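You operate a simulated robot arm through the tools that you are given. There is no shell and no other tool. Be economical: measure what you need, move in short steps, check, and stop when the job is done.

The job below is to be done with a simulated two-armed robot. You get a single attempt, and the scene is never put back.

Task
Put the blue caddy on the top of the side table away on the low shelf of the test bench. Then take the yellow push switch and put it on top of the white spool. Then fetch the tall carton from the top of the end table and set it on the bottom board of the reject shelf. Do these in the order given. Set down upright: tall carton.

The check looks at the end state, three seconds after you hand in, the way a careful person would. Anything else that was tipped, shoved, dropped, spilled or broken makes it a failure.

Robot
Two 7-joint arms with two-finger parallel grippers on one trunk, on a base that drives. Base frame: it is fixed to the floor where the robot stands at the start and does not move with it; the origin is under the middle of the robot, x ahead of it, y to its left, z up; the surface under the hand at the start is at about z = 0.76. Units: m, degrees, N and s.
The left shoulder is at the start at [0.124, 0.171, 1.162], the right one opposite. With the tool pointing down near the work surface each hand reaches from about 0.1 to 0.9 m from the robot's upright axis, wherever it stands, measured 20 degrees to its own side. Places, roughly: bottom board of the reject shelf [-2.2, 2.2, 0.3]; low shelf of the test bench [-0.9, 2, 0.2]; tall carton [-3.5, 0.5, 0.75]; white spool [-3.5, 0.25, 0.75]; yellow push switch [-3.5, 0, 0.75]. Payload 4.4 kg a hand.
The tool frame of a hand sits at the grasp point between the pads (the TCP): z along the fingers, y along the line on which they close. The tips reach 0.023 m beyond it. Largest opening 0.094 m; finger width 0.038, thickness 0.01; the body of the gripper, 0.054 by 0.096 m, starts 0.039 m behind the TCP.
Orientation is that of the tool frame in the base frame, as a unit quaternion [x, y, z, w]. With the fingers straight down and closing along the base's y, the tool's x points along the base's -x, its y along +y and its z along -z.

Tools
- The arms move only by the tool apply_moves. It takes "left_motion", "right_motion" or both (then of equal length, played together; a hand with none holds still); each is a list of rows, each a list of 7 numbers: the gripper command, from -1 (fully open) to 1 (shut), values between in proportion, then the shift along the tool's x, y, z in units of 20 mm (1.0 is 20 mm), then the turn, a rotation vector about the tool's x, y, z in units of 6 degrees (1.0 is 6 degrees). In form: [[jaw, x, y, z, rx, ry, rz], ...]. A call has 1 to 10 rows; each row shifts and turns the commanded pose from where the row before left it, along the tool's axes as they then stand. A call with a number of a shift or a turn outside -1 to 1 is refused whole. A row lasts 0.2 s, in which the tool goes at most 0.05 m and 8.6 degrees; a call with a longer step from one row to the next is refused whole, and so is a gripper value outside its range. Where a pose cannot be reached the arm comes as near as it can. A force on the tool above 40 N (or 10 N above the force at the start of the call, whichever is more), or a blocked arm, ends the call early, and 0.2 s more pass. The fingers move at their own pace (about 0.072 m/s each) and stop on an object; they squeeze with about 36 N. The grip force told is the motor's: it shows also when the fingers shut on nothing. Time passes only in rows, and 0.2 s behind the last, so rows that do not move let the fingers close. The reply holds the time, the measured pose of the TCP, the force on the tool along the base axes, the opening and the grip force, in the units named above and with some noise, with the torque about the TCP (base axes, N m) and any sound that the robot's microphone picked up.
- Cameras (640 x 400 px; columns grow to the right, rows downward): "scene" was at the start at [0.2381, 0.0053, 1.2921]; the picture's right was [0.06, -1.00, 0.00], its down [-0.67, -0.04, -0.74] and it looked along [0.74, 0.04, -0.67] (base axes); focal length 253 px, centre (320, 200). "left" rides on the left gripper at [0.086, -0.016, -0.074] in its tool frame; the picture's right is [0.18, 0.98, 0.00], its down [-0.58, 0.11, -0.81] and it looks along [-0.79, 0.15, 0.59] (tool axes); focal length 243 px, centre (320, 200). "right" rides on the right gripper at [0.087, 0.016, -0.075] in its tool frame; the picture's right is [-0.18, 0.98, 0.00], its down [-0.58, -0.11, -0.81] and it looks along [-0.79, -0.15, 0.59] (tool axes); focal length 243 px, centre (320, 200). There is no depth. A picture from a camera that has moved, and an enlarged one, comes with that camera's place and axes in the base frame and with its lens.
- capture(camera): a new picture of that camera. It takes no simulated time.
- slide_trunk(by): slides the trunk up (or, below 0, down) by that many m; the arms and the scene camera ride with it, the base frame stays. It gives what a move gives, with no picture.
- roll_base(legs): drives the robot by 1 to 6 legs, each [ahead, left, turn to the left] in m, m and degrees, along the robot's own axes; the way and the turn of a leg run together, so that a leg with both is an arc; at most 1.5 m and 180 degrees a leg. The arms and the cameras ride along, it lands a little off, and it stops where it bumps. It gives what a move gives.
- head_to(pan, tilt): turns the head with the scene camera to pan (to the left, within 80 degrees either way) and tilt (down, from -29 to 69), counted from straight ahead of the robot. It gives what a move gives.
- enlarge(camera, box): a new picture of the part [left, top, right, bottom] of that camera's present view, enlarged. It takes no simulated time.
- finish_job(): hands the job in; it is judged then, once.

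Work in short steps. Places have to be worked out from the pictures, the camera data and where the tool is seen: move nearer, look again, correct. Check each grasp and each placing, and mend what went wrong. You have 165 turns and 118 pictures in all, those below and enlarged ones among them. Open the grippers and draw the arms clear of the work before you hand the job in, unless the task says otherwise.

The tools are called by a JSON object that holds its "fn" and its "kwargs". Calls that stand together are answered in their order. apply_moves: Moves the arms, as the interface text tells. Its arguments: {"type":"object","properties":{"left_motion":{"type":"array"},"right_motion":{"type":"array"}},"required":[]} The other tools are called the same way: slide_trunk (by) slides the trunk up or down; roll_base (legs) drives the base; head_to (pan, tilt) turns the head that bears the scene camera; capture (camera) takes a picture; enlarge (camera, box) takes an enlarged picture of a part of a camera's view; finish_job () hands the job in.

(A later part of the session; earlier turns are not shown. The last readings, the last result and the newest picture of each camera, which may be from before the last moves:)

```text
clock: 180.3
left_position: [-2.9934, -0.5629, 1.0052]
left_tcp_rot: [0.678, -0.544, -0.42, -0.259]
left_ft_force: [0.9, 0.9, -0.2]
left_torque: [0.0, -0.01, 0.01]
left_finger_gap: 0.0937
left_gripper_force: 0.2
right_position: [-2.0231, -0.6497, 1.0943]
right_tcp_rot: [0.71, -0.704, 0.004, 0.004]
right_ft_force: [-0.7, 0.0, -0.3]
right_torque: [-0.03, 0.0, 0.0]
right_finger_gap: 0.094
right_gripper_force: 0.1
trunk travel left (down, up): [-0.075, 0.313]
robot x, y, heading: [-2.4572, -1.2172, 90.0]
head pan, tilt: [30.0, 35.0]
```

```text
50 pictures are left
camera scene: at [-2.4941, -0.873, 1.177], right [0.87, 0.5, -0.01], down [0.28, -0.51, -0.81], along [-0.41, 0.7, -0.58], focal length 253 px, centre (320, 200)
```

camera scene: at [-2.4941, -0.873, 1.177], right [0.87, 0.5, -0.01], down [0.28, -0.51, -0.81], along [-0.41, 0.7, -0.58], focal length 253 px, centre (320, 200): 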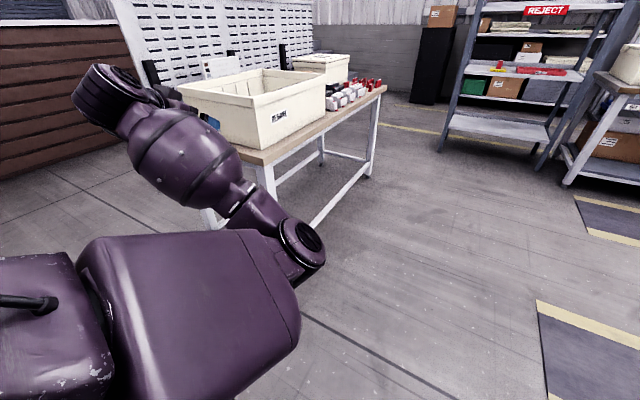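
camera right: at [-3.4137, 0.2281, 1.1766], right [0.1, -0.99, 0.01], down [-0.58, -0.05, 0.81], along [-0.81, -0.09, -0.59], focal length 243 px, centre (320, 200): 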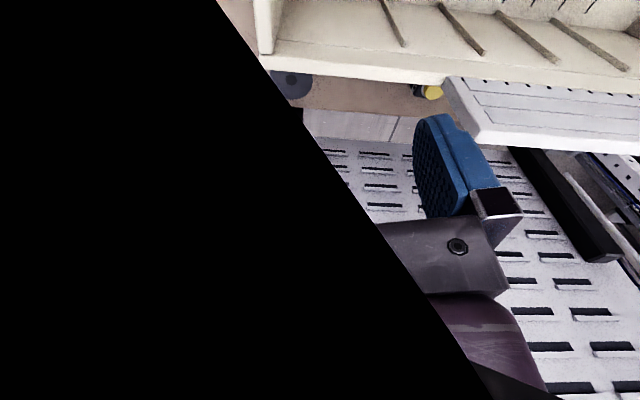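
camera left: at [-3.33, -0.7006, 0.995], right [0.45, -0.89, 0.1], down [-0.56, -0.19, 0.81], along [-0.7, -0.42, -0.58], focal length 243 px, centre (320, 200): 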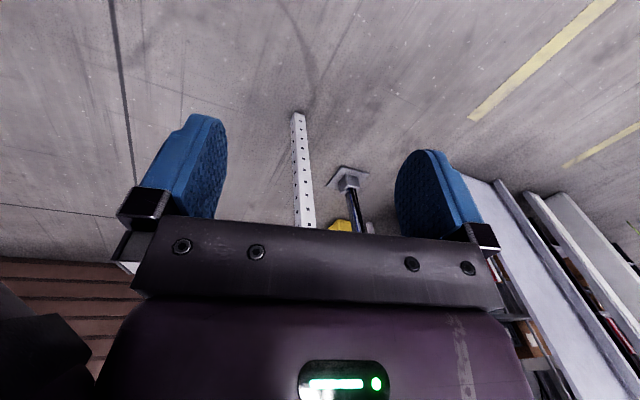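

I swing the left hand down and back beside the body (arm hanging), which should let the elbow come out to the outside.

{"fn": "apply_moves", "kwargs": {"left_motion": [[-1, 0.3, 0.5, 0, 0, 1, 0], [-1, 0.3, 0.5, 0, 0, 1, 0], [-1, 0.3, 0.5, 0, 0, 1, 0], [-1, 0.4, 0.5, 0.2, 0, 1, 0], [-1, 0.5, 0.5, 0.4, 0, 1, 0], [-1, 0.6, 0, 0.6, 0, 1, 0], [-1, 0.6, 0, 0.8, 0, 1, 0], [-1, 0.6, 0, 0.8, 0, 1, 0], [-1, 0.6, 0, 0.8, 0, 1, 0], [-1, 0.6, 0, 0.8, 0, 1, 0]]}}

{"fn": "apply_moves", "kwargs": {"left_motion": [[-1, 0.8, 0, 1, 0, 0, 0], [-1, 0.8, 0, 1, 0, 0, 0], [-1, 0.8, 0, 1, 0, 0, 0], [-1, 0.8, 0, 1, 0, 0, 0], [-1, 0.8, 0, 1, 0, 0, 0], [-1, 0.8, 0, 1, 0, 0, 0], [-1, 0.8, 0, 1, 0, 0, 0], [-1, 0.8, 0, 1, 0, 0, 0], [-1, 0.8, 0, 1, 0, 0, 0], [-1, 0.8, 0, 1, 0, 0, 0]]}}

{"fn": "head_to", "kwargs": {"pan": 60, "tilt": 45}}

{"fn": "capture", "kwargs": {"camera": "scene"}}

```text
clock: 182.6
left_position: [-3.0397, -0.6305, 0.8862]
left_tcp_rot: [0.797, -0.602, -0.024, 0.048]
left_ft_force: [-0.8, 0.2, -0.7]
left_torque: [-0.03, 0.03, 0.01]
left_finger_gap: 0.0941
left_gripper_force: 0.0
right_position: [-2.0247, -0.6491, 1.0944]
right_tcp_rot: [0.711, -0.703, 0.004, 0.003]
right_ft_force: [-0.7, 0.2, 0.2]
right_torque: [0.0, 0.0, 0.01]
right_finger_gap: 0.0941
right_gripper_force: 0.1
trunk travel left (down, up): [-0.075, 0.313]
robot x, y, heading: [-2.4549, -1.2149, 90.2]
head pan, tilt: [30.0, 35.0]
```

```text
clock: 184.8
left_position: [-3.0138, -0.7934, 0.6914]
left_tcp_rot: [0.798, -0.601, -0.025, 0.047]
left_ft_force: [-0.5, 0.9, -0.5]
left_torque: [-0.02, 0.01, 0.0]
left_finger_gap: 0.0939
left_gripper_force: 0.0
right_position: [-2.0247, -0.6479, 1.0943]
right_tcp_rot: [0.71, -0.704, 0.004, 0.004]
right_ft_force: [-0.1, -0.4, 0.4]
right_torque: [-0.02, 0.01, 0.0]
right_finger_gap: 0.0941
right_gripper_force: 0.1
trunk travel left (down, up): [-0.075, 0.313]
robot x, y, heading: [-2.4596, -1.218, 90.0]
head pan, tilt: [30.0, 35.0]
```

```text
clock: 185.7
left_position: [-3.015, -0.7927, 0.6909]
left_tcp_rot: [0.798, -0.601, -0.025, 0.049]
left_ft_force: [0.0, 0.5, 0.6]
left_torque: [0.01, 0.01, 0.0]
left_finger_gap: 0.0942
left_gripper_force: 0.0
right_position: [-2.024, -0.6484, 1.0955]
right_tcp_rot: [0.71, -0.704, 0.005, 0.004]
right_ft_force: [0.3, -0.1, 0.2]
right_torque: [0.03, 0.0, 0.0]
right_finger_gap: 0.0942
right_gripper_force: 0.1
trunk travel left (down, up): [-0.075, 0.313]
robot x, y, heading: [-2.4549, -1.2142, 90.3]
head pan, tilt: [60.0, 45.0]
```

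```text
49 pictures are left
camera scene: at [-2.5212, -0.9087, 1.1626], right [0.5, 0.87, -0.01], down [0.61, -0.36, -0.7], along [-0.61, 0.35, -0.71], focal length 253 px, centre (320, 200)
```

scene: 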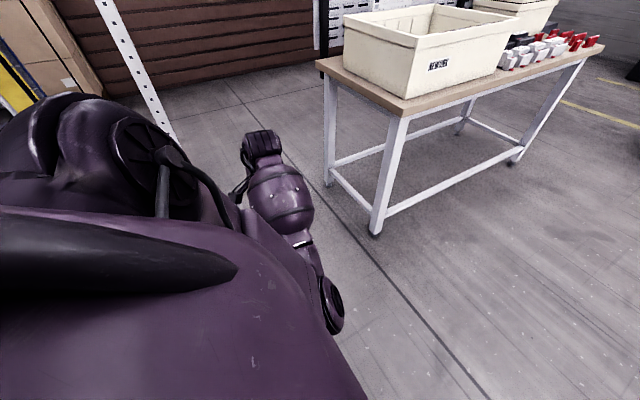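

The elbow is still inside (under the chest). Continue moving the hand back beside the body to draw the elbow out.

{"fn": "apply_moves", "kwargs": {"left_motion": [[-1, 1, 0.3, 0.3, 0, 0, 0], [-1, 1, 0.3, 0.3, 0, 0, 0], [-1, 1, 0.3, 0.3, 0, 0, 0], [-1, 1, 0.3, 0.3, 0, 0, 0], [-1, 1, 0.3, 0.3, 0, 0, 0], [-1, 1, 0.3, 0, 0, 0, 0], [-1, 1, 0.3, 0, 0, 0, 0], [-1, 1, 0.3, 0, 0, 0, 0], [-1, 1, 0.3, 0, 0, 0, 0], [-1, 1, 0.3, 0, 0, 0, 0]]}}

{"fn": "capture", "kwargs": {"camera": "scene"}}

```text
clock: 187.8
left_position: [-3.0425, -0.9485, 0.6937]
left_tcp_rot: [0.749, -0.656, -0.053, 0.068]
left_ft_force: [0.5, -0.3, -0.5]
left_torque: [0.0, -0.01, 0.01]
left_finger_gap: 0.0939
left_gripper_force: 0.1
right_position: [-2.0258, -0.6492, 1.0976]
right_tcp_rot: [0.713, -0.701, 0.002, 0.002]
right_ft_force: [-0.6, -0.5, -0.4]
right_torque: [0.02, -0.01, 0.01]
right_finger_gap: 0.0939
right_gripper_force: 0.0
trunk travel left (down, up): [-0.075, 0.313]
robot x, y, heading: [-2.4559, -1.2167, 90.4]
head pan, tilt: [60.0, 45.0]
stopped in row 10 (left hand): the arm was blocked; the commanded pose is now the measured one
```

```text
48 pictures are left
camera scene: at [-2.5221, -0.9123, 1.1641], right [0.49, 0.87, -0.01], down [0.61, -0.35, -0.71], along [-0.62, 0.34, -0.71], focal length 253 px, centre (320, 200)
```

scene: 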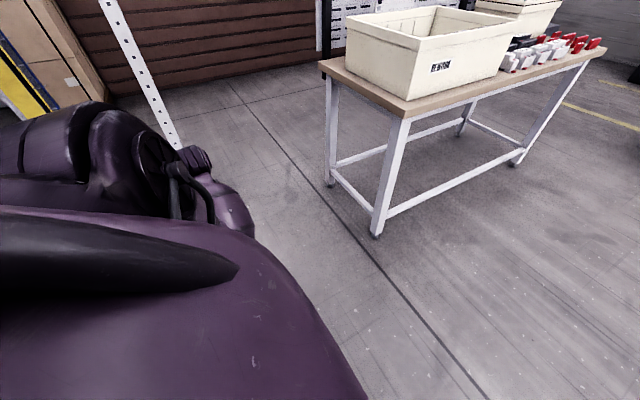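

Blocked by the torso now. Try stretching the arm sideways to the left and up.

{"fn": "apply_moves", "kwargs": {"left_motion": [[-1, 0, 1, -0.6, 0, 0, 0], [-1, 0, 1, -0.8, 0, 0, 0], [-1, 0, 1, -0.8, 0, 0, 0], [-1, 0, 1, -0.8, 0, 0, 0], [-1, 0, 1, -0.8, 0, 0, 0], [-1, 0, 1, -0.8, 0, 0, 0], [-1, 0, 1, -0.8, 0, 0, 0], [-1, 0, 1, -0.8, 0, 0, 0], [-1, 0, 1, -0.8, 0, 0, 0], [-1, 0, 1, -0.8, 0, 0, 0]]}}

{"fn": "apply_moves", "kwargs": {"left_motion": [[-1, 0, 1, -1, 0, 0, 0], [-1, 0, 1, -1, 0, 0, 0], [-1, 0, 1, -1, 0, 0, 0], [-1, 0, 0, -1, 0, 0, 0], [-1, 0, 0, -1, 0, 0, 0], [-1, 0, 0, -1, 0, 0, 0], [-1, 0, 0, -1, 0, 0, 0], [-1, 0, 0, -1, 0, 0, 0], [-1, 0, 0, 0, 0, 0, 0]]}}

{"fn": "head_to", "kwargs": {"pan": 75, "tilt": 25}}

{"fn": "capture", "kwargs": {"camera": "scene"}}

```text
clock: 190.0
left_position: [-3.2107, -0.966, 0.8777]
left_tcp_rot: [0.748, -0.658, -0.05, 0.068]
left_ft_force: [-0.5, -0.5, -0.3]
left_torque: [0.01, -0.02, 0.02]
left_finger_gap: 0.0938
left_gripper_force: 0.0
right_position: [-2.0264, -0.6488, 1.0954]
right_tcp_rot: [0.711, -0.703, 0.004, 0.003]
right_ft_force: [-0.1, -0.9, 0.6]
right_torque: [-0.01, 0.03, 0.02]
right_finger_gap: 0.094
right_gripper_force: 0.0
trunk travel left (down, up): [-0.075, 0.313]
robot x, y, heading: [-2.456, -1.2145, 90.1]
head pan, tilt: [60.0, 45.0]
```

```text
clock: 192.0
left_position: [-3.2432, -0.9663, 1.0466]
left_tcp_rot: [0.748, -0.658, -0.05, 0.068]
left_ft_force: [-0.1, -0.6, 0.5]
left_torque: [0.02, -0.02, 0.01]
left_finger_gap: 0.0939
left_gripper_force: 0.1
right_position: [-2.0271, -0.6486, 1.0969]
right_tcp_rot: [0.712, -0.702, 0.004, 0.002]
right_ft_force: [-0.2, 0.1, 0.6]
right_torque: [0.04, 0.0, 0.0]
right_finger_gap: 0.0941
right_gripper_force: 0.1
trunk travel left (down, up): [-0.075, 0.313]
robot x, y, heading: [-2.456, -1.2163, 90.4]
head pan, tilt: [60.0, 45.0]
```

```text
clock: 192.8
left_position: [-3.2423, -0.9672, 1.0455]
left_tcp_rot: [0.748, -0.658, -0.05, 0.067]
left_ft_force: [-0.5, 0.4, 0.0]
left_torque: [-0.02, 0.01, -0.02]
left_finger_gap: 0.0939
left_gripper_force: 0.0
right_position: [-2.0267, -0.649, 1.0961]
right_tcp_rot: [0.711, -0.703, 0.003, 0.003]
right_ft_force: [0.0, 0.1, -0.4]
right_torque: [0.02, 0.0, 0.03]
right_finger_gap: 0.094
right_gripper_force: 0.1
trunk travel left (down, up): [-0.075, 0.313]
robot x, y, heading: [-2.4564, -1.2157, 90.1]
head pan, tilt: [75.0, 25.0]
```

```text
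47 pictures are left
camera scene: at [-2.5408, -0.9272, 1.1938], right [0.26, 0.97, -0.01], down [0.41, -0.12, -0.91], along [-0.88, 0.23, -0.42], focal length 253 px, centre (320, 200)
```

scene: 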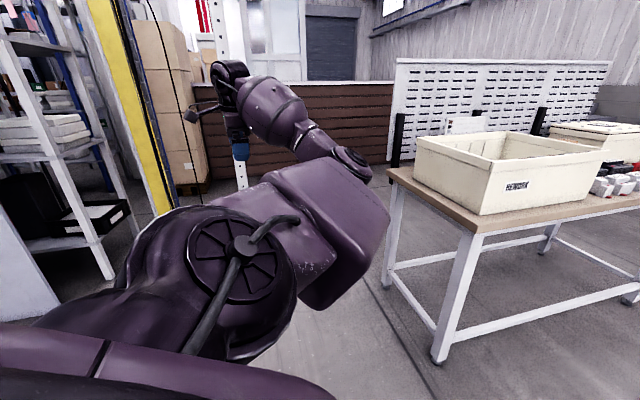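

The elbow is now ahead of the hand. I'll lift the hand high in front and pitch it past horizontal, which forces the elbow low, then come back down with the elbow outside.

{"fn": "apply_moves", "kwargs": {"left_motion": [[-1, -1, -0.3, -0.6, 0, 0, 0], [-1, -1, -0.3, -0.6, 0, 0, 0], [-1, -1, -0.3, -0.6, 0, 0, 0], [-1, -1, -0.3, -0.6, 0, 0, 0], [-1, -1, -0.3, -0.6, 0, 0, 0], [-1, -1, -0.3, -0.6, 0, 0, 0], [-1, -1, -0.3, -0.6, 0, 0, 0], [-1, -1, -0.3, -0.6, 0, 0, 0], [-1, -1, -0.3, -0.6, 0, 0, 0], [-1, -1, -0.3, -0.6, 0, 0, 0]]}}

{"fn": "apply_moves", "kwargs": {"left_motion": [[-1, 0, 0, 0, 0, -1, 0], [-1, 0, 0, 0, 0, -1, 0], [-1, 0, 0, 0, 0, -1, 0], [-1, 0, 0, 0, 0, -1, 0], [-1, 0, 0, 0, 0, -1, 0], [-1, 0, 0, 0, 0, -1, 0], [-1, 0, 0, 0, 0, -1, 0], [-1, 0, 0, 0, 0, -1, 0], [-1, 0, 0, 0, 0, -1, 0], [-1, 0, 0, 0, 0, -1, 0]]}}

{"fn": "apply_moves", "kwargs": {"left_motion": [[-1, 0, 0, 0, 0, -1, 0], [-1, 0, 0, 0, 0, -1, 0], [-1, 0, 0, 0, 0, -1, 0], [-1, 0, 0, 0, 0, -1, 0], [-1, 0, 0, 0, 0, -1, 0], [-1, 0, 0, 0, 0, -1, 0], [-1, 0, 0, 0, 0, -1, 0], [-1, 0, 0, 0, 0, -1, 0], [-1, 0, 0, 0, 0, -1, 0], [-1, 0, 0, 0, 0, -1, 0]]}}

{"fn": "head_to", "kwargs": {"pan": 45, "tilt": 25}}

{"fn": "capture", "kwargs": {"camera": "scene"}}

```text
clock: 195.1
left_position: [-3.1899, -0.7565, 1.1529]
left_tcp_rot: [0.748, -0.658, -0.049, 0.069]
left_ft_force: [0.5, -0.1, 0.0]
left_torque: [0.01, 0.01, 0.02]
left_finger_gap: 0.0939
left_gripper_force: 0.1
right_position: [-2.026, -0.6502, 1.0954]
right_tcp_rot: [0.711, -0.703, 0.003, 0.002]
right_ft_force: [0.2, 0.3, -1.2]
right_torque: [0.01, -0.01, 0.02]
right_finger_gap: 0.0941
right_gripper_force: 0.0
trunk travel left (down, up): [-0.075, 0.313]
robot x, y, heading: [-2.4535, -1.2133, 90.1]
head pan, tilt: [75.0, 25.0]
```

```text
clock: 197.2
left_position: [-3.1921, -0.7584, 1.1515]
left_tcp_rot: [0.623, -0.603, -0.418, -0.271]
left_ft_force: [0.3, -0.3, -0.6]
left_torque: [0.02, 0.03, -0.03]
left_finger_gap: 0.0941
left_gripper_force: 0.0
right_position: [-2.027, -0.6493, 1.0962]
right_tcp_rot: [0.711, -0.703, 0.003, 0.002]
right_ft_force: [-1.2, 0.0, 0.7]
right_torque: [0.0, -0.03, -0.01]
right_finger_gap: 0.0939
right_gripper_force: 0.0
trunk travel left (down, up): [-0.075, 0.313]
robot x, y, heading: [-2.4572, -1.2166, 90.4]
head pan, tilt: [75.0, 25.0]
```

```text
clock: 199.4
left_position: [-3.2404, -0.6857, 1.1517]
left_tcp_rot: [-0.332, 0.386, 0.675, 0.535]
left_ft_force: [-0.5, -0.1, 0.0]
left_torque: [0.0, -0.02, 0.02]
left_finger_gap: 0.0937
left_gripper_force: 0.0
left hand out of reach, approached as far as the arm can: row 6, 7, 8, 9, 10
right_position: [-2.0278, -0.6493, 1.0957]
right_tcp_rot: [0.712, -0.702, 0.005, 0.003]
right_ft_force: [0.0, -0.5, 0.2]
right_torque: [-0.01, 0.01, 0.04]
right_finger_gap: 0.0942
right_gripper_force: 0.1
trunk travel left (down, up): [-0.075, 0.313]
robot x, y, heading: [-2.4553, -1.2176, 90.4]
head pan, tilt: [75.0, 25.0]
```

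```text
clock: 200.4
left_position: [-3.2407, -0.6846, 1.1515]
left_tcp_rot: [-0.332, 0.388, 0.673, 0.535]
left_ft_force: [0.3, 0.6, -0.1]
left_torque: [0.03, 0.0, 0.01]
left_finger_gap: 0.094
left_gripper_force: 0.1
right_position: [-2.0276, -0.649, 1.0958]
right_tcp_rot: [0.712, -0.702, 0.003, 0.003]
right_ft_force: [1.0, -0.5, 0.1]
right_torque: [0.0, 0.0, -0.02]
right_finger_gap: 0.094
right_gripper_force: 0.1
trunk travel left (down, up): [-0.075, 0.313]
robot x, y, heading: [-2.454, -1.2162, 90.2]
head pan, tilt: [45.0, 25.0]
```

```text
46 pictures are left
camera scene: at [-2.5179, -0.8859, 1.1934], right [0.7, 0.71, -0.01], down [0.3, -0.31, -0.9], along [-0.65, 0.63, -0.43], focal length 253 px, centre (320, 200)
```

scene: 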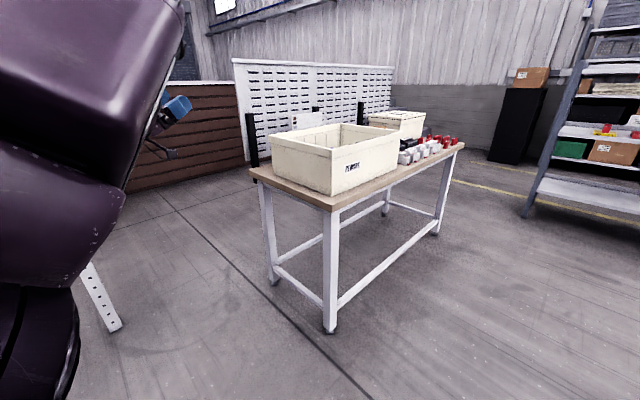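

The elbow is now high on the outer left. Now pitch back down while moving the hand inward toward the neutral place.

{"fn": "apply_moves", "kwargs": {"left_motion": [[-1, 0, -0.8, 0, 0, 1, 0], [-1, 0, -0.8, 0, 0, 1, 0], [-1, 0, -0.8, 0, 0, 1, 0], [-1, 0, -0.8, 0, 0, 1, 0], [-1, 0, -0.8, 0, 0, 1, 0], [-1, 0, -0.8, 0, 0, 1, 0], [-1, 0, -0.8, 0, 0, 1, 0], [-1, 0, -0.8, 0, 0, 1, 0], [-1, 0, -0.8, 0, 0, 1, 0], [-1, 0, -0.8, 0, 0, 1, 0]]}}

{"fn": "capture", "kwargs": {"camera": "scene"}}

```text
clock: 202.6
left_position: [-3.0841, -0.6646, 1.1256]
left_tcp_rot: [0.623, -0.604, -0.417, -0.27]
left_ft_force: [0.3, 1.1, 0.4]
left_torque: [-0.06, -0.04, -0.01]
left_finger_gap: 0.094
left_gripper_force: 0.1
right_position: [-2.0271, -0.6489, 1.0964]
right_tcp_rot: [0.712, -0.702, 0.003, 0.003]
right_ft_force: [0.2, 0.2, 0.3]
right_torque: [0.0, 0.01, 0.01]
right_finger_gap: 0.0938
right_gripper_force: 0.0
trunk travel left (down, up): [-0.075, 0.313]
robot x, y, heading: [-2.4565, -1.2154, 90.2]
head pan, tilt: [45.0, 25.0]
```

```text
45 pictures are left
camera scene: at [-2.518, -0.8859, 1.1934], right [0.7, 0.71, -0.01], down [0.3, -0.31, -0.9], along [-0.64, 0.63, -0.43], focal length 253 px, centre (320, 200)
```

scene: 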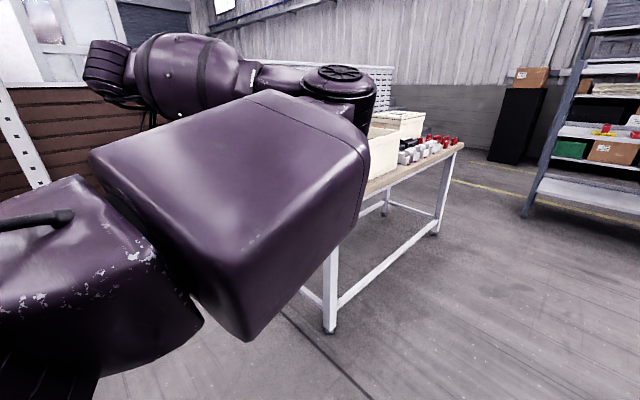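

The elbow insists on the inside in this hand pose. With a nearly straight arm reaching along the strip that matters little, so I'll place the shoulder in line with the strip. First hand vertical and out in front (≈0.85 ahead, 0.1 left).

{"fn": "apply_moves", "kwargs": {"left_motion": [[-1, 0, -1, 0.2, 0, 1, 0], [-1, 0, -1, 0.2, 0, 1, 0], [-1, -0.2, -1, 0, 0, 1, 0], [-1, -0.3, -1, 0, 0, 1, 0], [-1, -0.5, -1, 0, 0, 1, 0], [-1, -0.7, -1, 0, 0, 1, 0], [-1, -0.8, -1, 0, 0, 1, 0], [-1, -1, -1, 0, 0, 1, 0], [-1, -1, -1, 0, 0, 1, 0], [-1, -1, -1, 0, 0, 1, 0]]}}

{"fn": "apply_moves", "kwargs": {"left_motion": [[-1, -1, -1, 0, 0, 0, 0], [-1, -1, -1, 0, 0, 0, 0], [-1, -1, -1, 0, 0, 0, 0], [-1, -1, -1, 0, 0, 0, 0], [-1, -1, -1, 0, 0, 0, 0], [-1, -1, -1, 0, 0, 0, 0], [-1, -1, -1, 0, 0, 0, 0], [-1, -1, -1, 0, 0, 0, 0], [-1, -1, -1, 0, 0, 0, 0]], "right_motion": [[-1, 0.9, 0, -0.5, 0, 0, 0], [-1, 0.9, 0, -0.5, 0, 0, 0], [-1, 0.9, 0, -0.5, 0, 0, 0], [-1, 0.9, 0, -0.5, 0, 0, 0], [-1, 0.9, 0, -0.5, 0, 0, 0], [-1, 0.9, 0, -0.5, 0, 0, 0], [-1, 0, 0, 0, 0, 0, 0], [-1, 0, 0, 0, 0, 0, 0], [-1, 0, 0, 0, 0, 0, 0]]}}

{"fn": "head_to", "kwargs": {"pan": 50, "tilt": 25}}

{"fn": "capture", "kwargs": {"camera": "scene"}}

```text
clock: 205.0
left_position: [-2.923, -0.548, 1.117]
left_tcp_rot: [0.767, -0.633, -0.048, 0.093]
left_ft_force: [-0.4, 0.1, 0.2]
left_torque: [0.02, -0.04, 0.02]
left_finger_gap: 0.094
left_gripper_force: 0.0
right_position: [-2.0302, -0.6499, 1.0987]
right_tcp_rot: [0.714, -0.7, 0.002, 0.001]
right_ft_force: [-0.1, -0.3, 0.3]
right_torque: [0.01, 0.0, 0.04]
right_finger_gap: 0.094
right_gripper_force: 0.0
trunk travel left (down, up): [-0.075, 0.313]
robot x, y, heading: [-2.4556, -1.2161, 90.6]
head pan, tilt: [45.0, 25.0]
stopped in row 10 (left hand): the arm was blocked; the commanded pose is now the measured one
```

```text
clock: 207.2
left_position: [-2.8768, -0.3727, 1.072]
left_tcp_rot: [0.803, -0.584, -0.048, 0.105]
left_ft_force: [-0.7, 0.8, 1.1]
left_torque: [0.04, -0.04, 0.0]
left_finger_gap: 0.0938
left_gripper_force: 0.1
right_position: [-2.0836, -0.6993, 1.1563]
right_tcp_rot: [0.764, -0.646, 0.006, 0.003]
right_ft_force: [0.7, -0.1, 1.3]
right_torque: [0.01, -0.01, 0.03]
right_finger_gap: 0.0941
right_gripper_force: 0.0
trunk travel left (down, up): [-0.075, 0.313]
robot x, y, heading: [-2.4564, -1.2122, 96.7]
head pan, tilt: [45.0, 25.0]
stopped in row 9 (left hand): the arm was blocked; the commanded pose is now the measured one
```

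```text
clock: 207.9
left_position: [-2.8738, -0.369, 1.0614]
left_tcp_rot: [0.801, -0.587, -0.043, 0.106]
left_ft_force: [0.2, -0.1, -0.2]
left_torque: [0.0, 0.0, -0.02]
left_finger_gap: 0.0942
left_gripper_force: 0.0
right_position: [-2.0834, -0.698, 1.1514]
right_tcp_rot: [0.763, -0.646, 0.012, 0.008]
right_ft_force: [-0.2, 0.3, -0.7]
right_torque: [0.02, 0.02, 0.01]
right_finger_gap: 0.0939
right_gripper_force: 0.2
trunk travel left (down, up): [-0.075, 0.313]
robot x, y, heading: [-2.4543, -1.2126, 96.5]
head pan, tilt: [50.0, 25.0]
```

```text
44 pictures are left
camera scene: at [-2.5503, -0.8937, 1.1925], right [0.55, 0.83, -0.02], down [0.35, -0.25, -0.9], along [-0.76, 0.5, -0.43], focal length 253 px, centre (320, 200)
```

scene: 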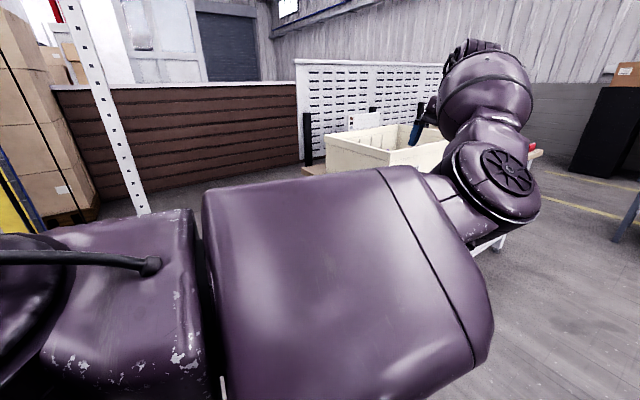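

A bump against something behind-right rotated the base; I must keep away from there. I drive left/forward, then turn slightly right to heading ≈75°, and raise the left hand above the slab height.

{"fn": "roll_base", "kwargs": {"legs": [[0.17, 0.3, 0], [0, 0.3, 0], [0, 0, -21.5]]}}

{"fn": "apply_moves", "kwargs": {"left_motion": [[-1, 0.5, 0, -1, 0, 0, 0], [-1, 0.5, 0, -1, 0, 0, 0], [-1, 0.5, 0, -1, 0, 0, 0], [-1, 0.5, 0, -1, 0, 0, 0], [-1, 0.5, 0, -1, 0, 0, 0], [-1, 0.5, 0, -0.5, 0, 0, 0]]}}

{"fn": "head_to", "kwargs": {"pan": 35, "tilt": 30}}

{"fn": "capture", "kwargs": {"camera": "scene"}}

```text
clock: 208.5
left_position: [-2.8857, -0.3823, 1.0702]
left_tcp_rot: [0.805, -0.583, -0.045, 0.101]
left_ft_force: [-0.1, -0.6, 0.8]
left_torque: [-0.03, 0.0, 0.01]
left_finger_gap: 0.0938
left_gripper_force: 0.0
right_position: [-2.095, -0.7034, 1.1578]
right_tcp_rot: [0.77, -0.638, 0.01, 0.002]
right_ft_force: [-0.5, 1.0, 0.6]
right_torque: [0.01, -0.03, 0.02]
right_finger_gap: 0.0941
right_gripper_force: 0.0
trunk travel left (down, up): [-0.075, 0.313]
robot x, y, heading: [-2.453, -1.2097, 96.7]
head pan, tilt: [50.0, 25.0]
stopped in leg 1: the robot was blocked; the commanded pose is now the measured one
```

```text
clock: 209.3
left_position: [-2.9148, -0.4149, 1.0206]
left_tcp_rot: [0.814, -0.552, -0.005, 0.181]
left_ft_force: [-0.3, 0.9, 0.5]
left_torque: [0.01, -0.04, -0.01]
left_finger_gap: 0.0941
left_gripper_force: 0.2
right_position: [-2.0976, -0.7036, 1.1578]
right_tcp_rot: [0.771, -0.636, 0.012, 0.002]
right_ft_force: [0.0, 0.1, 0.3]
right_torque: [-0.01, -0.02, -0.04]
right_finger_gap: 0.0939
right_gripper_force: 0.1
trunk travel left (down, up): [-0.075, 0.313]
robot x, y, heading: [-2.454, -1.2114, 96.6]
head pan, tilt: [50.0, 25.0]
stopped in row 3 (left hand): the arm was blocked; the commanded pose is now the measured one
```

```text
clock: 210.1
left_position: [-2.9122, -0.4109, 1.0182]
left_tcp_rot: [0.812, -0.554, -0.003, 0.181]
left_ft_force: [0.2, -0.6, 0.2]
left_torque: [-0.01, 0.03, -0.02]
left_finger_gap: 0.0941
left_gripper_force: 0.0
right_position: [-2.096, -0.7043, 1.1578]
right_tcp_rot: [0.77, -0.638, 0.013, 0.003]
right_ft_force: [0.3, 0.4, 0.7]
right_torque: [0.02, 0.01, -0.01]
right_finger_gap: 0.0939
right_gripper_force: 0.0
trunk travel left (down, up): [-0.075, 0.313]
robot x, y, heading: [-2.4531, -1.2117, 96.7]
head pan, tilt: [35.0, 30.0]
```

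```text
43 pictures are left
camera scene: at [-2.5404, -0.8868, 1.1871], right [0.75, 0.67, 0.0], down [0.33, -0.38, -0.86], along [-0.58, 0.64, -0.5], focal length 253 px, centre (320, 200)
```

scene: 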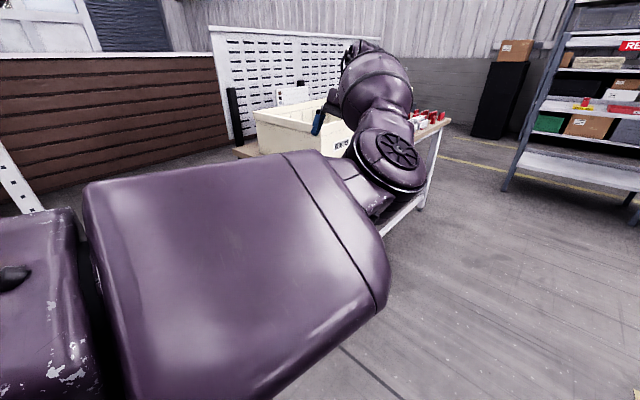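

Blocked unexpectedly. Look to the right and left-behind for what the robot touches.

{"fn": "head_to", "kwargs": {"pan": -80, "tilt": 35}}

{"fn": "capture", "kwargs": {"camera": "scene"}}

{"fn": "head_to", "kwargs": {"pan": 80, "tilt": 40}}

{"fn": "capture", "kwargs": {"camera": "scene"}}

```text
clock: 212.0
left_position: [-2.9129, -0.4122, 1.0184]
left_tcp_rot: [0.813, -0.554, -0.002, 0.181]
left_ft_force: [-0.7, -0.1, -0.1]
left_torque: [0.0, 0.02, -0.02]
left_finger_gap: 0.094
left_gripper_force: 0.0
right_position: [-2.0963, -0.7033, 1.1564]
right_tcp_rot: [0.769, -0.639, 0.013, 0.003]
right_ft_force: [-0.6, -0.2, -0.1]
right_torque: [-0.02, -0.02, 0.0]
right_finger_gap: 0.094
right_gripper_force: 0.0
trunk travel left (down, up): [-0.075, 0.313]
robot x, y, heading: [-2.455, -1.2113, 96.4]
head pan, tilt: [-80.0, 35.0]
```

```text
42 pictures are left
camera scene: at [-2.3961, -0.9289, 1.1791], right [0.29, -0.96, 0.01], down [-0.55, -0.17, -0.82], along [0.78, 0.23, -0.58], focal length 253 px, centre (320, 200)
```

scene: 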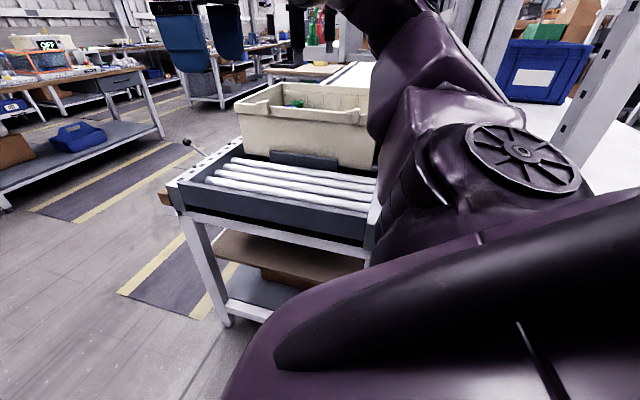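

```text
clock: 214.4
left_position: [-2.9133, -0.4112, 1.0174]
left_tcp_rot: [0.813, -0.554, -0.003, 0.18]
left_ft_force: [-0.7, 0.0, 0.6]
left_torque: [0.02, 0.01, 0.03]
left_finger_gap: 0.0939
left_gripper_force: 0.1
right_position: [-2.0968, -0.7029, 1.1578]
right_tcp_rot: [0.769, -0.639, 0.014, 0.004]
right_ft_force: [0.8, 0.4, 0.3]
right_torque: [-0.01, 0.0, 0.01]
right_finger_gap: 0.094
right_gripper_force: 0.0
trunk travel left (down, up): [-0.075, 0.313]
robot x, y, heading: [-2.4549, -1.2069, 96.7]
head pan, tilt: [80.0, 40.0]
```

```text
41 pictures are left
camera scene: at [-2.5654, -0.949, 1.1717], right [0.06, 1.0, -0.01], down [0.64, -0.04, -0.77], along [-0.77, 0.04, -0.64], focal length 253 px, centre (320, 200)
```

scene: 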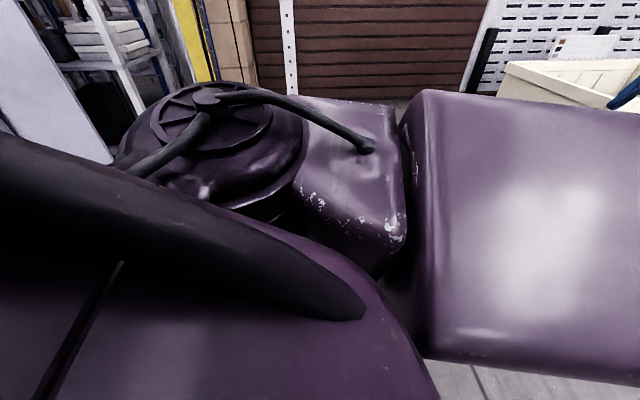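

The right elbow is beside the conveyor-end tote (ahead of it), so forward pushes into the tote. Move purely left away from the conveyor.

{"fn": "roll_base", "kwargs": {"legs": [[0, 0.35, 0]]}}

{"fn": "head_to", "kwargs": {"pan": -75, "tilt": 30}}

{"fn": "capture", "kwargs": {"camera": "scene"}}

```text
clock: 215.3
left_position: [-2.9204, -0.4175, 1.0217]
left_tcp_rot: [0.815, -0.551, -0.003, 0.18]
left_ft_force: [0.5, 0.8, -0.2]
left_torque: [-0.03, -0.03, -0.01]
left_finger_gap: 0.0942
left_gripper_force: 0.2
right_position: [-2.1019, -0.7039, 1.1577]
right_tcp_rot: [0.772, -0.635, 0.014, 0.002]
right_ft_force: [-0.1, 0.5, 0.7]
right_torque: [0.01, 0.01, 0.0]
right_finger_gap: 0.0938
right_gripper_force: 0.0
trunk travel left (down, up): [-0.075, 0.313]
robot x, y, heading: [-2.4546, -1.2125, 96.8]
head pan, tilt: [80.0, 40.0]
stopped in leg 1: the robot was blocked; the commanded pose is now the measured one
```

```text
clock: 217.7
left_position: [-2.918, -0.4155, 1.0192]
left_tcp_rot: [0.814, -0.553, -0.003, 0.18]
left_ft_force: [0.0, 0.1, 0.8]
left_torque: [-0.01, 0.0, -0.01]
left_finger_gap: 0.0939
left_gripper_force: 0.0
right_position: [-2.1014, -0.7038, 1.157]
right_tcp_rot: [0.771, -0.637, 0.014, 0.003]
right_ft_force: [-1.4, 0.4, 0.1]
right_torque: [0.01, 0.01, 0.0]
right_finger_gap: 0.0939
right_gripper_force: 0.2
trunk travel left (down, up): [-0.075, 0.313]
robot x, y, heading: [-2.4579, -1.2116, 96.6]
head pan, tilt: [-75.0, 30.0]
```

```text
40 pictures are left
camera scene: at [-2.4001, -0.9229, 1.1876], right [0.37, -0.93, 0.0], down [-0.46, -0.19, -0.87], along [0.8, 0.32, -0.5], focal length 253 px, centre (320, 200)
```

scene: 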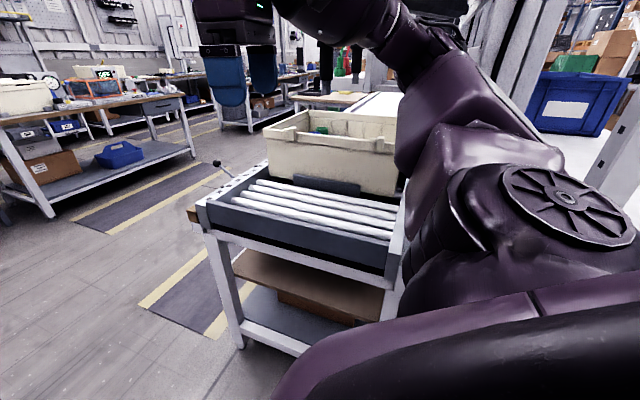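

Still blocked; probably the right arm retraction wedged its elbow. I undo that retraction, then retry moving left.

{"fn": "apply_moves", "kwargs": {"right_motion": [[-1, -0.9, 0, 0.3, 0, 0, 0], [-1, -0.9, 0, 0.3, 0, 0, 0], [-1, -0.9, 0, 0.3, 0, 0, 0], [-1, -0.9, 0, 0.3, 0, 0, 0], [-1, -0.9, 0, 0.3, 0, 0, 0], [-1, -0.9, 0, 0.3, 0, 0, 0], [-1, -0.9, 0, 0, 0, 0, 0], [-1, -0.9, 0, 0, 0, 0, 0]], "left_motion": [[-1, -0.5, 0.5, 0, 0, 0, 0], [-1, -0.5, 0.5, 0, 0, 0, 0], [-1, -0.5, 0.5, 0, 0, 0, 0], [-1, -0.5, 0.5, 0, 0, 0, 0], [-1, -0.5, 0.5, 0, 0, 0, 0], [-1, -0.5, 0.5, 0, 0, 0, 0], [-1, 0, 0, 0, 0, 0, 0], [-1, 0, 0, 0, 0, 0, 0]]}}

{"fn": "roll_base", "kwargs": {"legs": [[0, 0.3, 0]]}}

```text
clock: 219.5
left_position: [-2.9969, -0.3831, 1.027]
left_tcp_rot: [0.815, -0.552, -0.003, 0.178]
left_ft_force: [-0.7, 0.4, 0.7]
left_torque: [-0.02, 0.0, -0.03]
left_finger_gap: 0.0943
left_gripper_force: 0.1
right_position: [-2.1283, -0.5671, 1.1202]
right_tcp_rot: [0.771, -0.637, 0.013, 0.001]
right_ft_force: [0.1, 0.0, -0.2]
right_torque: [0.01, 0.0, -0.01]
right_finger_gap: 0.094
right_gripper_force: 0.1
trunk travel left (down, up): [-0.075, 0.313]
robot x, y, heading: [-2.4569, -1.212, 96.7]
head pan, tilt: [-75.0, 30.0]
```

```text
clock: 222.7
left_position: [-3.2963, -0.4173, 1.0283]
left_tcp_rot: [0.814, -0.553, -0.002, 0.178]
left_ft_force: [-1.1, 0.2, -0.1]
left_torque: [-0.03, -0.01, -0.03]
left_finger_gap: 0.0942
left_gripper_force: 0.2
right_position: [-2.4279, -0.6019, 1.1196]
right_tcp_rot: [0.77, -0.638, 0.013, 0.0]
right_ft_force: [0.6, 0.5, 1.0]
right_torque: [0.01, 0.02, 0.02]
right_finger_gap: 0.0938
right_gripper_force: 0.2
trunk travel left (down, up): [-0.075, 0.313]
robot x, y, heading: [-2.756, -1.2488, 96.5]
head pan, tilt: [-75.0, 30.0]
```

Free now (it was arm-on-chest contact). Raise the trunk to mid height, turn to heading ≈84° and drive toward the strip's left end with the hand high.

{"fn": "slide_trunk", "kwargs": {"by": 0.1}}

{"fn": "roll_base", "kwargs": {"legs": [[0, 0, -12.5], [0.15, 0.4, 0]]}}

{"fn": "head_to", "kwargs": {"pan": 25, "tilt": 35}}

{"fn": "capture", "kwargs": {"camera": "scene"}}

```text
clock: 224.0
left_position: [-3.2827, -0.5198, 1.3616]
left_tcp_rot: [0.832, -0.542, -0.11, 0.052]
left_ft_force: [0.0, -0.2, -0.3]
left_torque: [-0.07, -0.03, 0.01]
left_finger_gap: 0.094
left_gripper_force: 0.0
right_position: [-2.4276, -0.6008, 1.2162]
right_tcp_rot: [0.77, -0.637, 0.015, 0.003]
right_ft_force: [-0.2, 0.1, -0.6]
right_torque: [-0.04, -0.03, 0.01]
right_finger_gap: 0.0943
right_gripper_force: 0.0
trunk travel left (down, up): [-0.175, 0.213]
robot x, y, heading: [-2.7601, -1.2472, 96.3]
head pan, tilt: [-75.0, 30.0]
```

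```text
clock: 228.9
left_position: [-3.4948, -0.2367, 1.3649]
left_tcp_rot: [0.768, -0.629, -0.117, 0.038]
left_ft_force: [1.0, -0.2, 0.1]
left_torque: [0.0, 0.02, -0.01]
left_finger_gap: 0.0938
left_gripper_force: 0.0
right_position: [-2.6767, -0.4993, 1.2204]
right_tcp_rot: [-0.696, 0.718, -0.013, -0.002]
right_ft_force: [0.3, 0.0, 0.2]
right_torque: [0.03, 0.02, 0.0]
right_finger_gap: 0.0943
right_gripper_force: 0.1
trunk travel left (down, up): [-0.175, 0.213]
robot x, y, heading: [-3.1348, -1.0553, 84.0]
head pan, tilt: [-75.0, 30.0]
```

```text
clock: 230.6
left_position: [-3.4952, -0.2365, 1.3646]
left_tcp_rot: [0.768, -0.628, -0.116, 0.037]
left_ft_force: [-0.8, 0.0, 0.1]
left_torque: [0.01, 0.02, -0.01]
left_finger_gap: 0.0938
left_gripper_force: 0.0
right_position: [-2.678, -0.4997, 1.219]
right_tcp_rot: [-0.697, 0.717, -0.013, -0.002]
right_ft_force: [-0.7, 0.5, -0.4]
right_torque: [0.03, 0.02, 0.03]
right_finger_gap: 0.0942
right_gripper_force: 0.1
trunk travel left (down, up): [-0.175, 0.213]
robot x, y, heading: [-3.139, -1.0584, 84.1]
head pan, tilt: [25.0, 35.0]
```

```text
39 pictures are left
camera scene: at [-3.1501, -0.8214, 1.3028], right [0.95, 0.33, 0.0], down [0.19, -0.54, -0.82], along [-0.27, 0.77, -0.57], focal length 253 px, centre (320, 200)
```

scene: 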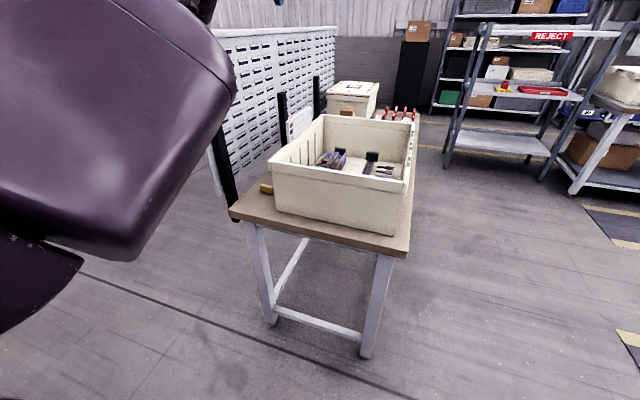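

Trunk motion re-posed the left arm with the elbow up and outward – good. A yellow object is visible behind the tote's left rear corner; enlarge.

{"fn": "enlarge", "kwargs": {"camera": "scene", "box": [210, 90, 430, 230]}}

```text
2.86 times, centred on (320, 160) of scene
camera zoom: at [-3.1501, -0.8214, 1.3028], right [0.95, 0.33, 0.0], down [0.19, -0.54, -0.82], along [-0.27, 0.77, -0.57], focal length 722 px, centre (320, 314)
```

zoom: 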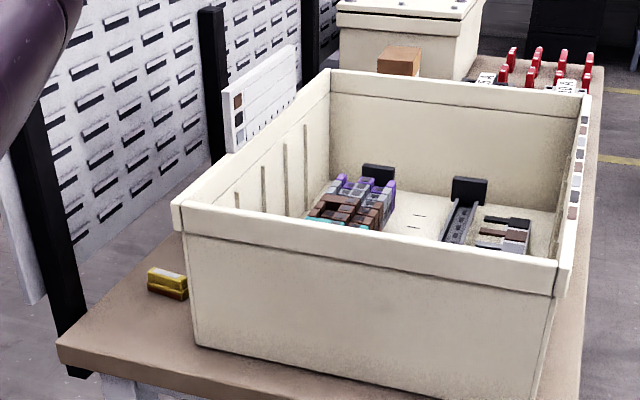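

Two candidates: this yellow block at ≈(-3.62, -0.12) and the one seen earlier near y≈0.02. I straighten the left hand, move it inward, then move the robot so the head looks down the strip.

{"fn": "apply_moves", "kwargs": {"left_motion": [[-1, 0, -0.9, 0, 0.43, 0.19, 0.58], [-1, 0, -0.9, 0, 0.43, 0.19, 0.58], [-1, 0, -0.9, 0, 0.43, 0.19, 0.58], [-1, 0, -0.9, 0, 0.43, 0.19, 0.58], [-1, 0, -0.9, 0, 0.43, 0.19, 0.58], [-1, 0, -0.9, 0, 0, 0, 0], [-1, 0, -0.9, 0, 0, 0, 0], [-1, 0, -0.9, 0, 0, 0, 0], [-1, 0, -0.9, 0, 0, 0, 0]]}}

{"fn": "roll_base", "kwargs": {"legs": [[0.13, 0.37, 0]]}}

{"fn": "head_to", "kwargs": {"pan": 0, "tilt": 42}}

{"fn": "capture", "kwargs": {"camera": "scene"}}

```text
clock: 232.6
left_position: [-3.3305, -0.2446, 1.3531]
left_tcp_rot: [-0.668, 0.744, 0.001, 0.001]
left_ft_force: [0.1, 0.1, 1.0]
left_torque: [-0.01, 0.0, -0.03]
left_finger_gap: 0.0939
left_gripper_force: 0.0
left hand out of reach, approached as far as the arm can: row 2, 3
right_position: [-2.676, -0.4998, 1.2204]
right_tcp_rot: [-0.697, 0.717, -0.013, -0.002]
right_ft_force: [0.7, -0.3, 0.2]
right_torque: [0.0, 0.01, -0.01]
right_finger_gap: 0.0943
right_gripper_force: 0.0
trunk travel left (down, up): [-0.175, 0.213]
robot x, y, heading: [-3.1345, -1.0572, 84.0]
head pan, tilt: [25.0, 35.0]
```

```text
clock: 236.5
left_position: [-3.6889, -0.077, 1.3524]
left_tcp_rot: [-0.668, 0.744, 0.001, 0.001]
left_ft_force: [-0.1, -0.4, 0.5]
left_torque: [-0.02, -0.01, 0.01]
left_finger_gap: 0.094
left_gripper_force: 0.1
right_position: [-3.036, -0.3334, 1.22]
right_tcp_rot: [-0.696, 0.718, -0.013, -0.002]
right_ft_force: [0.0, 0.3, 0.4]
right_torque: [-0.01, 0.01, 0.01]
right_finger_gap: 0.0935
right_gripper_force: 0.0
trunk travel left (down, up): [-0.175, 0.213]
robot x, y, heading: [-3.497, -0.8899, 84.1]
head pan, tilt: [25.0, 35.0]
```

```text
clock: 237.4
left_position: [-3.6889, -0.0765, 1.351]
left_tcp_rot: [-0.668, 0.745, 0.001, 0.001]
left_ft_force: [0.3, 0.0, -0.7]
left_torque: [0.01, -0.01, 0.01]
left_finger_gap: 0.0939
left_gripper_force: 0.0
right_position: [-3.034, -0.3322, 1.22]
right_tcp_rot: [-0.696, 0.718, -0.013, -0.001]
right_ft_force: [-0.2, -0.2, -0.5]
right_torque: [-0.01, 0.0, 0.01]
right_finger_gap: 0.0938
right_gripper_force: 0.0
trunk travel left (down, up): [-0.175, 0.213]
robot x, y, heading: [-3.4988, -0.89, 84.2]
head pan, tilt: [0.0, 42.0]
```

```text
37 pictures are left
camera scene: at [-3.471, -0.6539, 1.2924], right [0.99, -0.1, 0.0], down [-0.07, -0.67, -0.74], along [0.08, 0.74, -0.67], focal length 253 px, centre (320, 200)
```

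scene: 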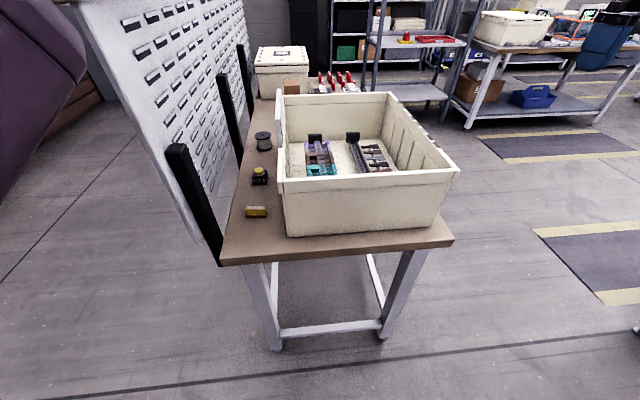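

Clear view: yellow push switch (black base, yellow button) at ≈(-3.60, 0.03), top z≈0.82; spool at ≈(-3.596, 0.25), top ≈0.83; yellow block at y≈-0.12 is a decoy. I drive 0.1 m forward and lower the hand above the switch.

{"fn": "roll_base", "kwargs": {"legs": [[0.1, 0, 0]]}}

{"fn": "apply_moves", "kwargs": {"left_motion": [[-0.2, 0, -0.39, 1, 0, 0, 0], [-0.2, 0, -0.39, 1, 0, 0, 0], [-0.2, 0, -0.39, 1, 0, 0, 0], [-0.2, 0, -0.39, 1, 0, 0, 0], [-0.2, 0, -0.39, 1, 0, 0, 0], [-0.2, 0, -0.39, 1, 0, 0, 0], [-0.2, 0, -0.39, 1, 0, 0, 0], [-0.2, 0, -0.39, 1, 0, 0, 0], [-0.2, 0, -0.39, 1, 0, 0, 0], [-0.2, 0, -0.39, 1, 0, 0, 0]]}}

{"fn": "capture", "kwargs": {"camera": "left"}}

{"fn": "capture", "kwargs": {"camera": "scene"}}

```text
clock: 238.5
left_position: [-3.6786, 0.0231, 1.3528]
left_tcp_rot: [-0.668, 0.744, 0.001, 0.001]
left_ft_force: [0.7, 0.3, 0.4]
left_torque: [-0.01, 0.01, 0.03]
left_finger_gap: 0.094
left_gripper_force: 0.1
right_position: [-3.0257, -0.2336, 1.2198]
right_tcp_rot: [-0.696, 0.718, -0.013, -0.001]
right_ft_force: [0.5, -0.1, 0.6]
right_torque: [-0.03, 0.01, -0.02]
right_finger_gap: 0.0941
right_gripper_force: 0.1
trunk travel left (down, up): [-0.175, 0.213]
robot x, y, heading: [-3.4854, -0.79, 84.4]
head pan, tilt: [0.0, 42.0]
```

```text
clock: 239.5
left_position: [-3.7122, 0.0199, 1.2983]
left_tcp_rot: [-0.696, 0.717, -0.01, 0.038]
left_ft_force: [-0.2, 1.0, -0.2]
left_torque: [-0.02, -0.02, 0.0]
left_finger_gap: 0.0564
left_gripper_force: 0.1
right_position: [-3.0262, -0.2325, 1.2202]
right_tcp_rot: [-0.696, 0.718, -0.013, -0.001]
right_ft_force: [-1.5, 0.6, 0.0]
right_torque: [-0.02, -0.04, 0.02]
right_finger_gap: 0.0941
right_gripper_force: 0.0
trunk travel left (down, up): [-0.175, 0.213]
robot x, y, heading: [-3.4923, -0.7899, 84.1]
head pan, tilt: [0.0, 42.0]
stopped in row 4 (left hand): the force on the tool passed its limit at 55 N (the readings are from after the stop); the commanded pose is now the measured one
```

```text
36 pictures are left
camera left: at [-3.7005, -0.0688, 1.3711], right [-0.99, -0.15, -0.07], down [-0.15, 0.55, 0.82], along [-0.08, 0.82, -0.57], focal length 243 px, centre (320, 200)
```

left: 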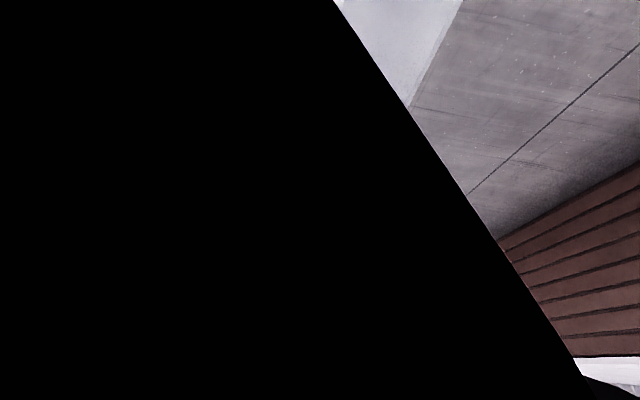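

```text
35 pictures are left
camera scene: at [-3.4615, -0.5533, 1.2919], right [0.99, -0.1, 0.0], down [-0.07, -0.67, -0.74], along [0.08, 0.74, -0.67], focal length 253 px, centre (320, 200)
```

scene: 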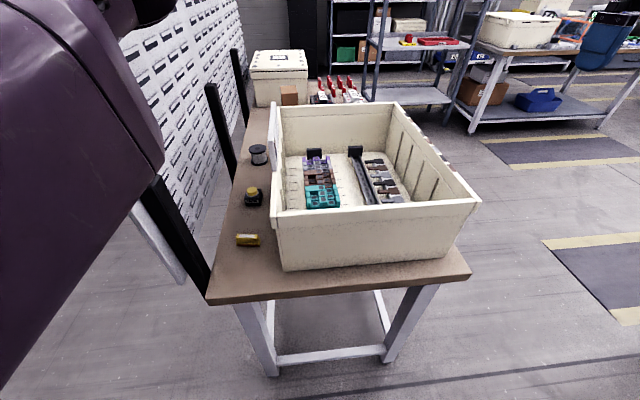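

The wrist camera presses against my own forearm at this height. I pitch the hand forward ~20° to open the wrist, move right to x≈-3.60 and see.

{"fn": "apply_moves", "kwargs": {"left_motion": [[-0.2, 0, -0.6, 0, 0, -1, 0], [-0.2, 0, -0.6, 0, 0, -1, 0], [-0.2, 0, -0.6, 0, 0, -1, 0], [-0.2, 0, -0.7, 0, 0, -0.5, 0], [-0.2, 0.2, -0.7, 0.5, 0, 0, 0], [-0.2, 0.2, -0.7, 0.5, 0, 0, 0], [-0.2, 0.3, -0.7, 0.8, 0, 0, 0], [-0.2, 0.3, -0.6, 0.8, 0, 0, 0], [-0.2, 0.3, 0, 0.8, 0, 0, 0], [-0.2, 0.3, 0, 0.8, 0, 0, 0]]}}

{"fn": "capture", "kwargs": {"camera": "left"}}

```text
clock: 240.2
left_position: [-3.7787, 0.0126, 1.3114]
left_tcp_rot: [0.74, -0.648, -0.054, -0.172]
left_ft_force: [0.0, 0.4, -0.5]
left_torque: [-0.01, 0.03, 0.02]
left_finger_gap: 0.0564
left_gripper_force: 0.1
right_position: [-3.0248, -0.2323, 1.2199]
right_tcp_rot: [-0.696, 0.718, -0.013, -0.002]
right_ft_force: [-0.7, -0.2, -0.1]
right_torque: [0.0, 0.01, 0.0]
right_finger_gap: 0.0943
right_gripper_force: 0.0
trunk travel left (down, up): [-0.175, 0.213]
robot x, y, heading: [-3.4858, -0.7936, 84.1]
head pan, tilt: [0.0, 42.0]
stopped in row 3 (left hand): the arm was blocked; the commanded pose is now the measured one
```

```text
34 pictures are left
camera left: at [-3.7594, -0.0898, 1.3569], right [-0.93, -0.27, -0.24], down [-0.31, 0.27, 0.91], along [-0.18, 0.92, -0.34], focal length 243 px, centre (320, 200)
```

left: 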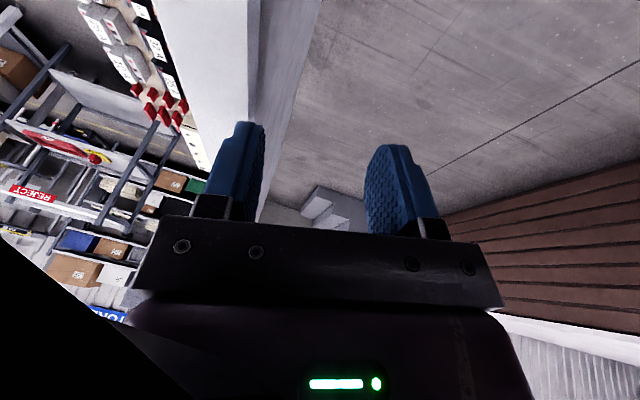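

The hand is jammed near the panel top because the raised upper arm meets the head. I back out along the panel, shift the base right 0.3 m so the hand can work further to its own left, and re-pose it.

{"fn": "roll_base", "kwargs": {"legs": [[-0.35, 0, 0], [0, -0.28, 0]]}}

{"fn": "apply_moves", "kwargs": {"left_motion": [[-0.2, 0, 0.5, 0, 0, 0.5, 0], [-0.2, 0, 0.5, 0, 0, 0.5, 0], [-0.2, 0, 0.5, 0.5, 0, 0.5, 0], [-0.2, 0, 0.5, 0.8, 0, 0.5, 0], [-0.2, 0, 0.2, 1, 0, 0, 0], [-0.2, 0, 0, 1, 0, 0, 0], [-0.2, 0, 0, 1, 0, 0, 0], [-0.2, 0, 0, 1, 0, 0, 0], [-0.2, 0, 0, 1, 0, 0, 0], [-0.2, 0, 0, 1, 0, 0, 0]]}}

{"fn": "head_to", "kwargs": {"pan": 25, "tilt": 35}}

{"fn": "capture", "kwargs": {"camera": "scene"}}

```text
clock: 245.2
left_position: [-3.5358, -0.3694, 1.3116]
left_tcp_rot: [0.738, -0.65, -0.054, -0.173]
left_ft_force: [-0.3, 0.1, 0.1]
left_torque: [0.01, -0.02, 0.02]
left_finger_gap: 0.0564
left_gripper_force: 0.2
right_position: [-2.784, -0.6158, 1.2201]
right_tcp_rot: [-0.696, 0.718, -0.013, -0.002]
right_ft_force: [-0.2, 0.7, 0.4]
right_torque: [-0.06, -0.02, 0.01]
right_finger_gap: 0.0942
right_gripper_force: 0.1
trunk travel left (down, up): [-0.175, 0.213]
robot x, y, heading: [-3.2458, -1.1739, 83.9]
head pan, tilt: [0.0, 42.0]
```

```text
clock: 247.4
left_position: [-3.5544, -0.354, 1.1609]
left_tcp_rot: [0.741, -0.663, 0.024, -0.104]
left_ft_force: [1.1, 0.6, -0.3]
left_torque: [0.01, -0.02, -0.01]
left_finger_gap: 0.0566
left_gripper_force: 0.1
right_position: [-2.7843, -0.6155, 1.2198]
right_tcp_rot: [-0.696, 0.718, -0.013, -0.001]
right_ft_force: [0.1, 0.9, -0.1]
right_torque: [-0.01, 0.0, 0.02]
right_finger_gap: 0.094
right_gripper_force: 0.1
trunk travel left (down, up): [-0.175, 0.213]
robot x, y, heading: [-3.246, -1.1725, 83.8]
head pan, tilt: [0.0, 42.0]
```

```text
clock: 248.3
left_position: [-3.5553, -0.354, 1.1625]
left_tcp_rot: [0.74, -0.664, 0.023, -0.105]
left_ft_force: [0.5, 0.0, 0.4]
left_torque: [0.0, 0.01, 0.04]
left_finger_gap: 0.0563
left_gripper_force: 0.1
right_position: [-2.7833, -0.6162, 1.2202]
right_tcp_rot: [-0.696, 0.718, -0.012, -0.002]
right_ft_force: [0.6, 0.1, 0.0]
right_torque: [-0.04, 0.01, -0.05]
right_finger_gap: 0.094
right_gripper_force: 0.0
trunk travel left (down, up): [-0.175, 0.213]
robot x, y, heading: [-3.246, -1.1702, 84.0]
head pan, tilt: [25.0, 35.0]
```

```text
33 pictures are left
camera scene: at [-3.2573, -0.9363, 1.3028], right [0.95, 0.32, 0.0], down [0.19, -0.54, -0.82], along [-0.27, 0.77, -0.57], focal length 253 px, centre (320, 200)
```

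scene: 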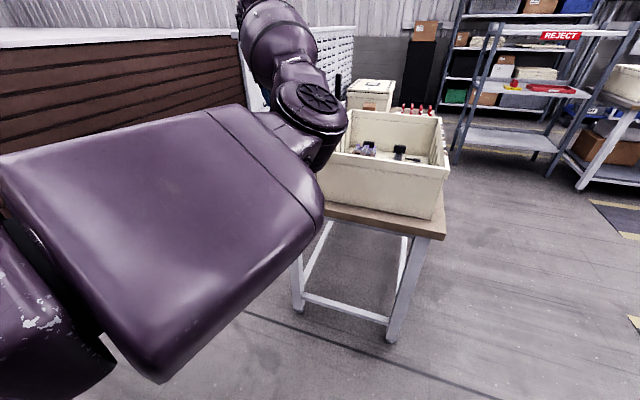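

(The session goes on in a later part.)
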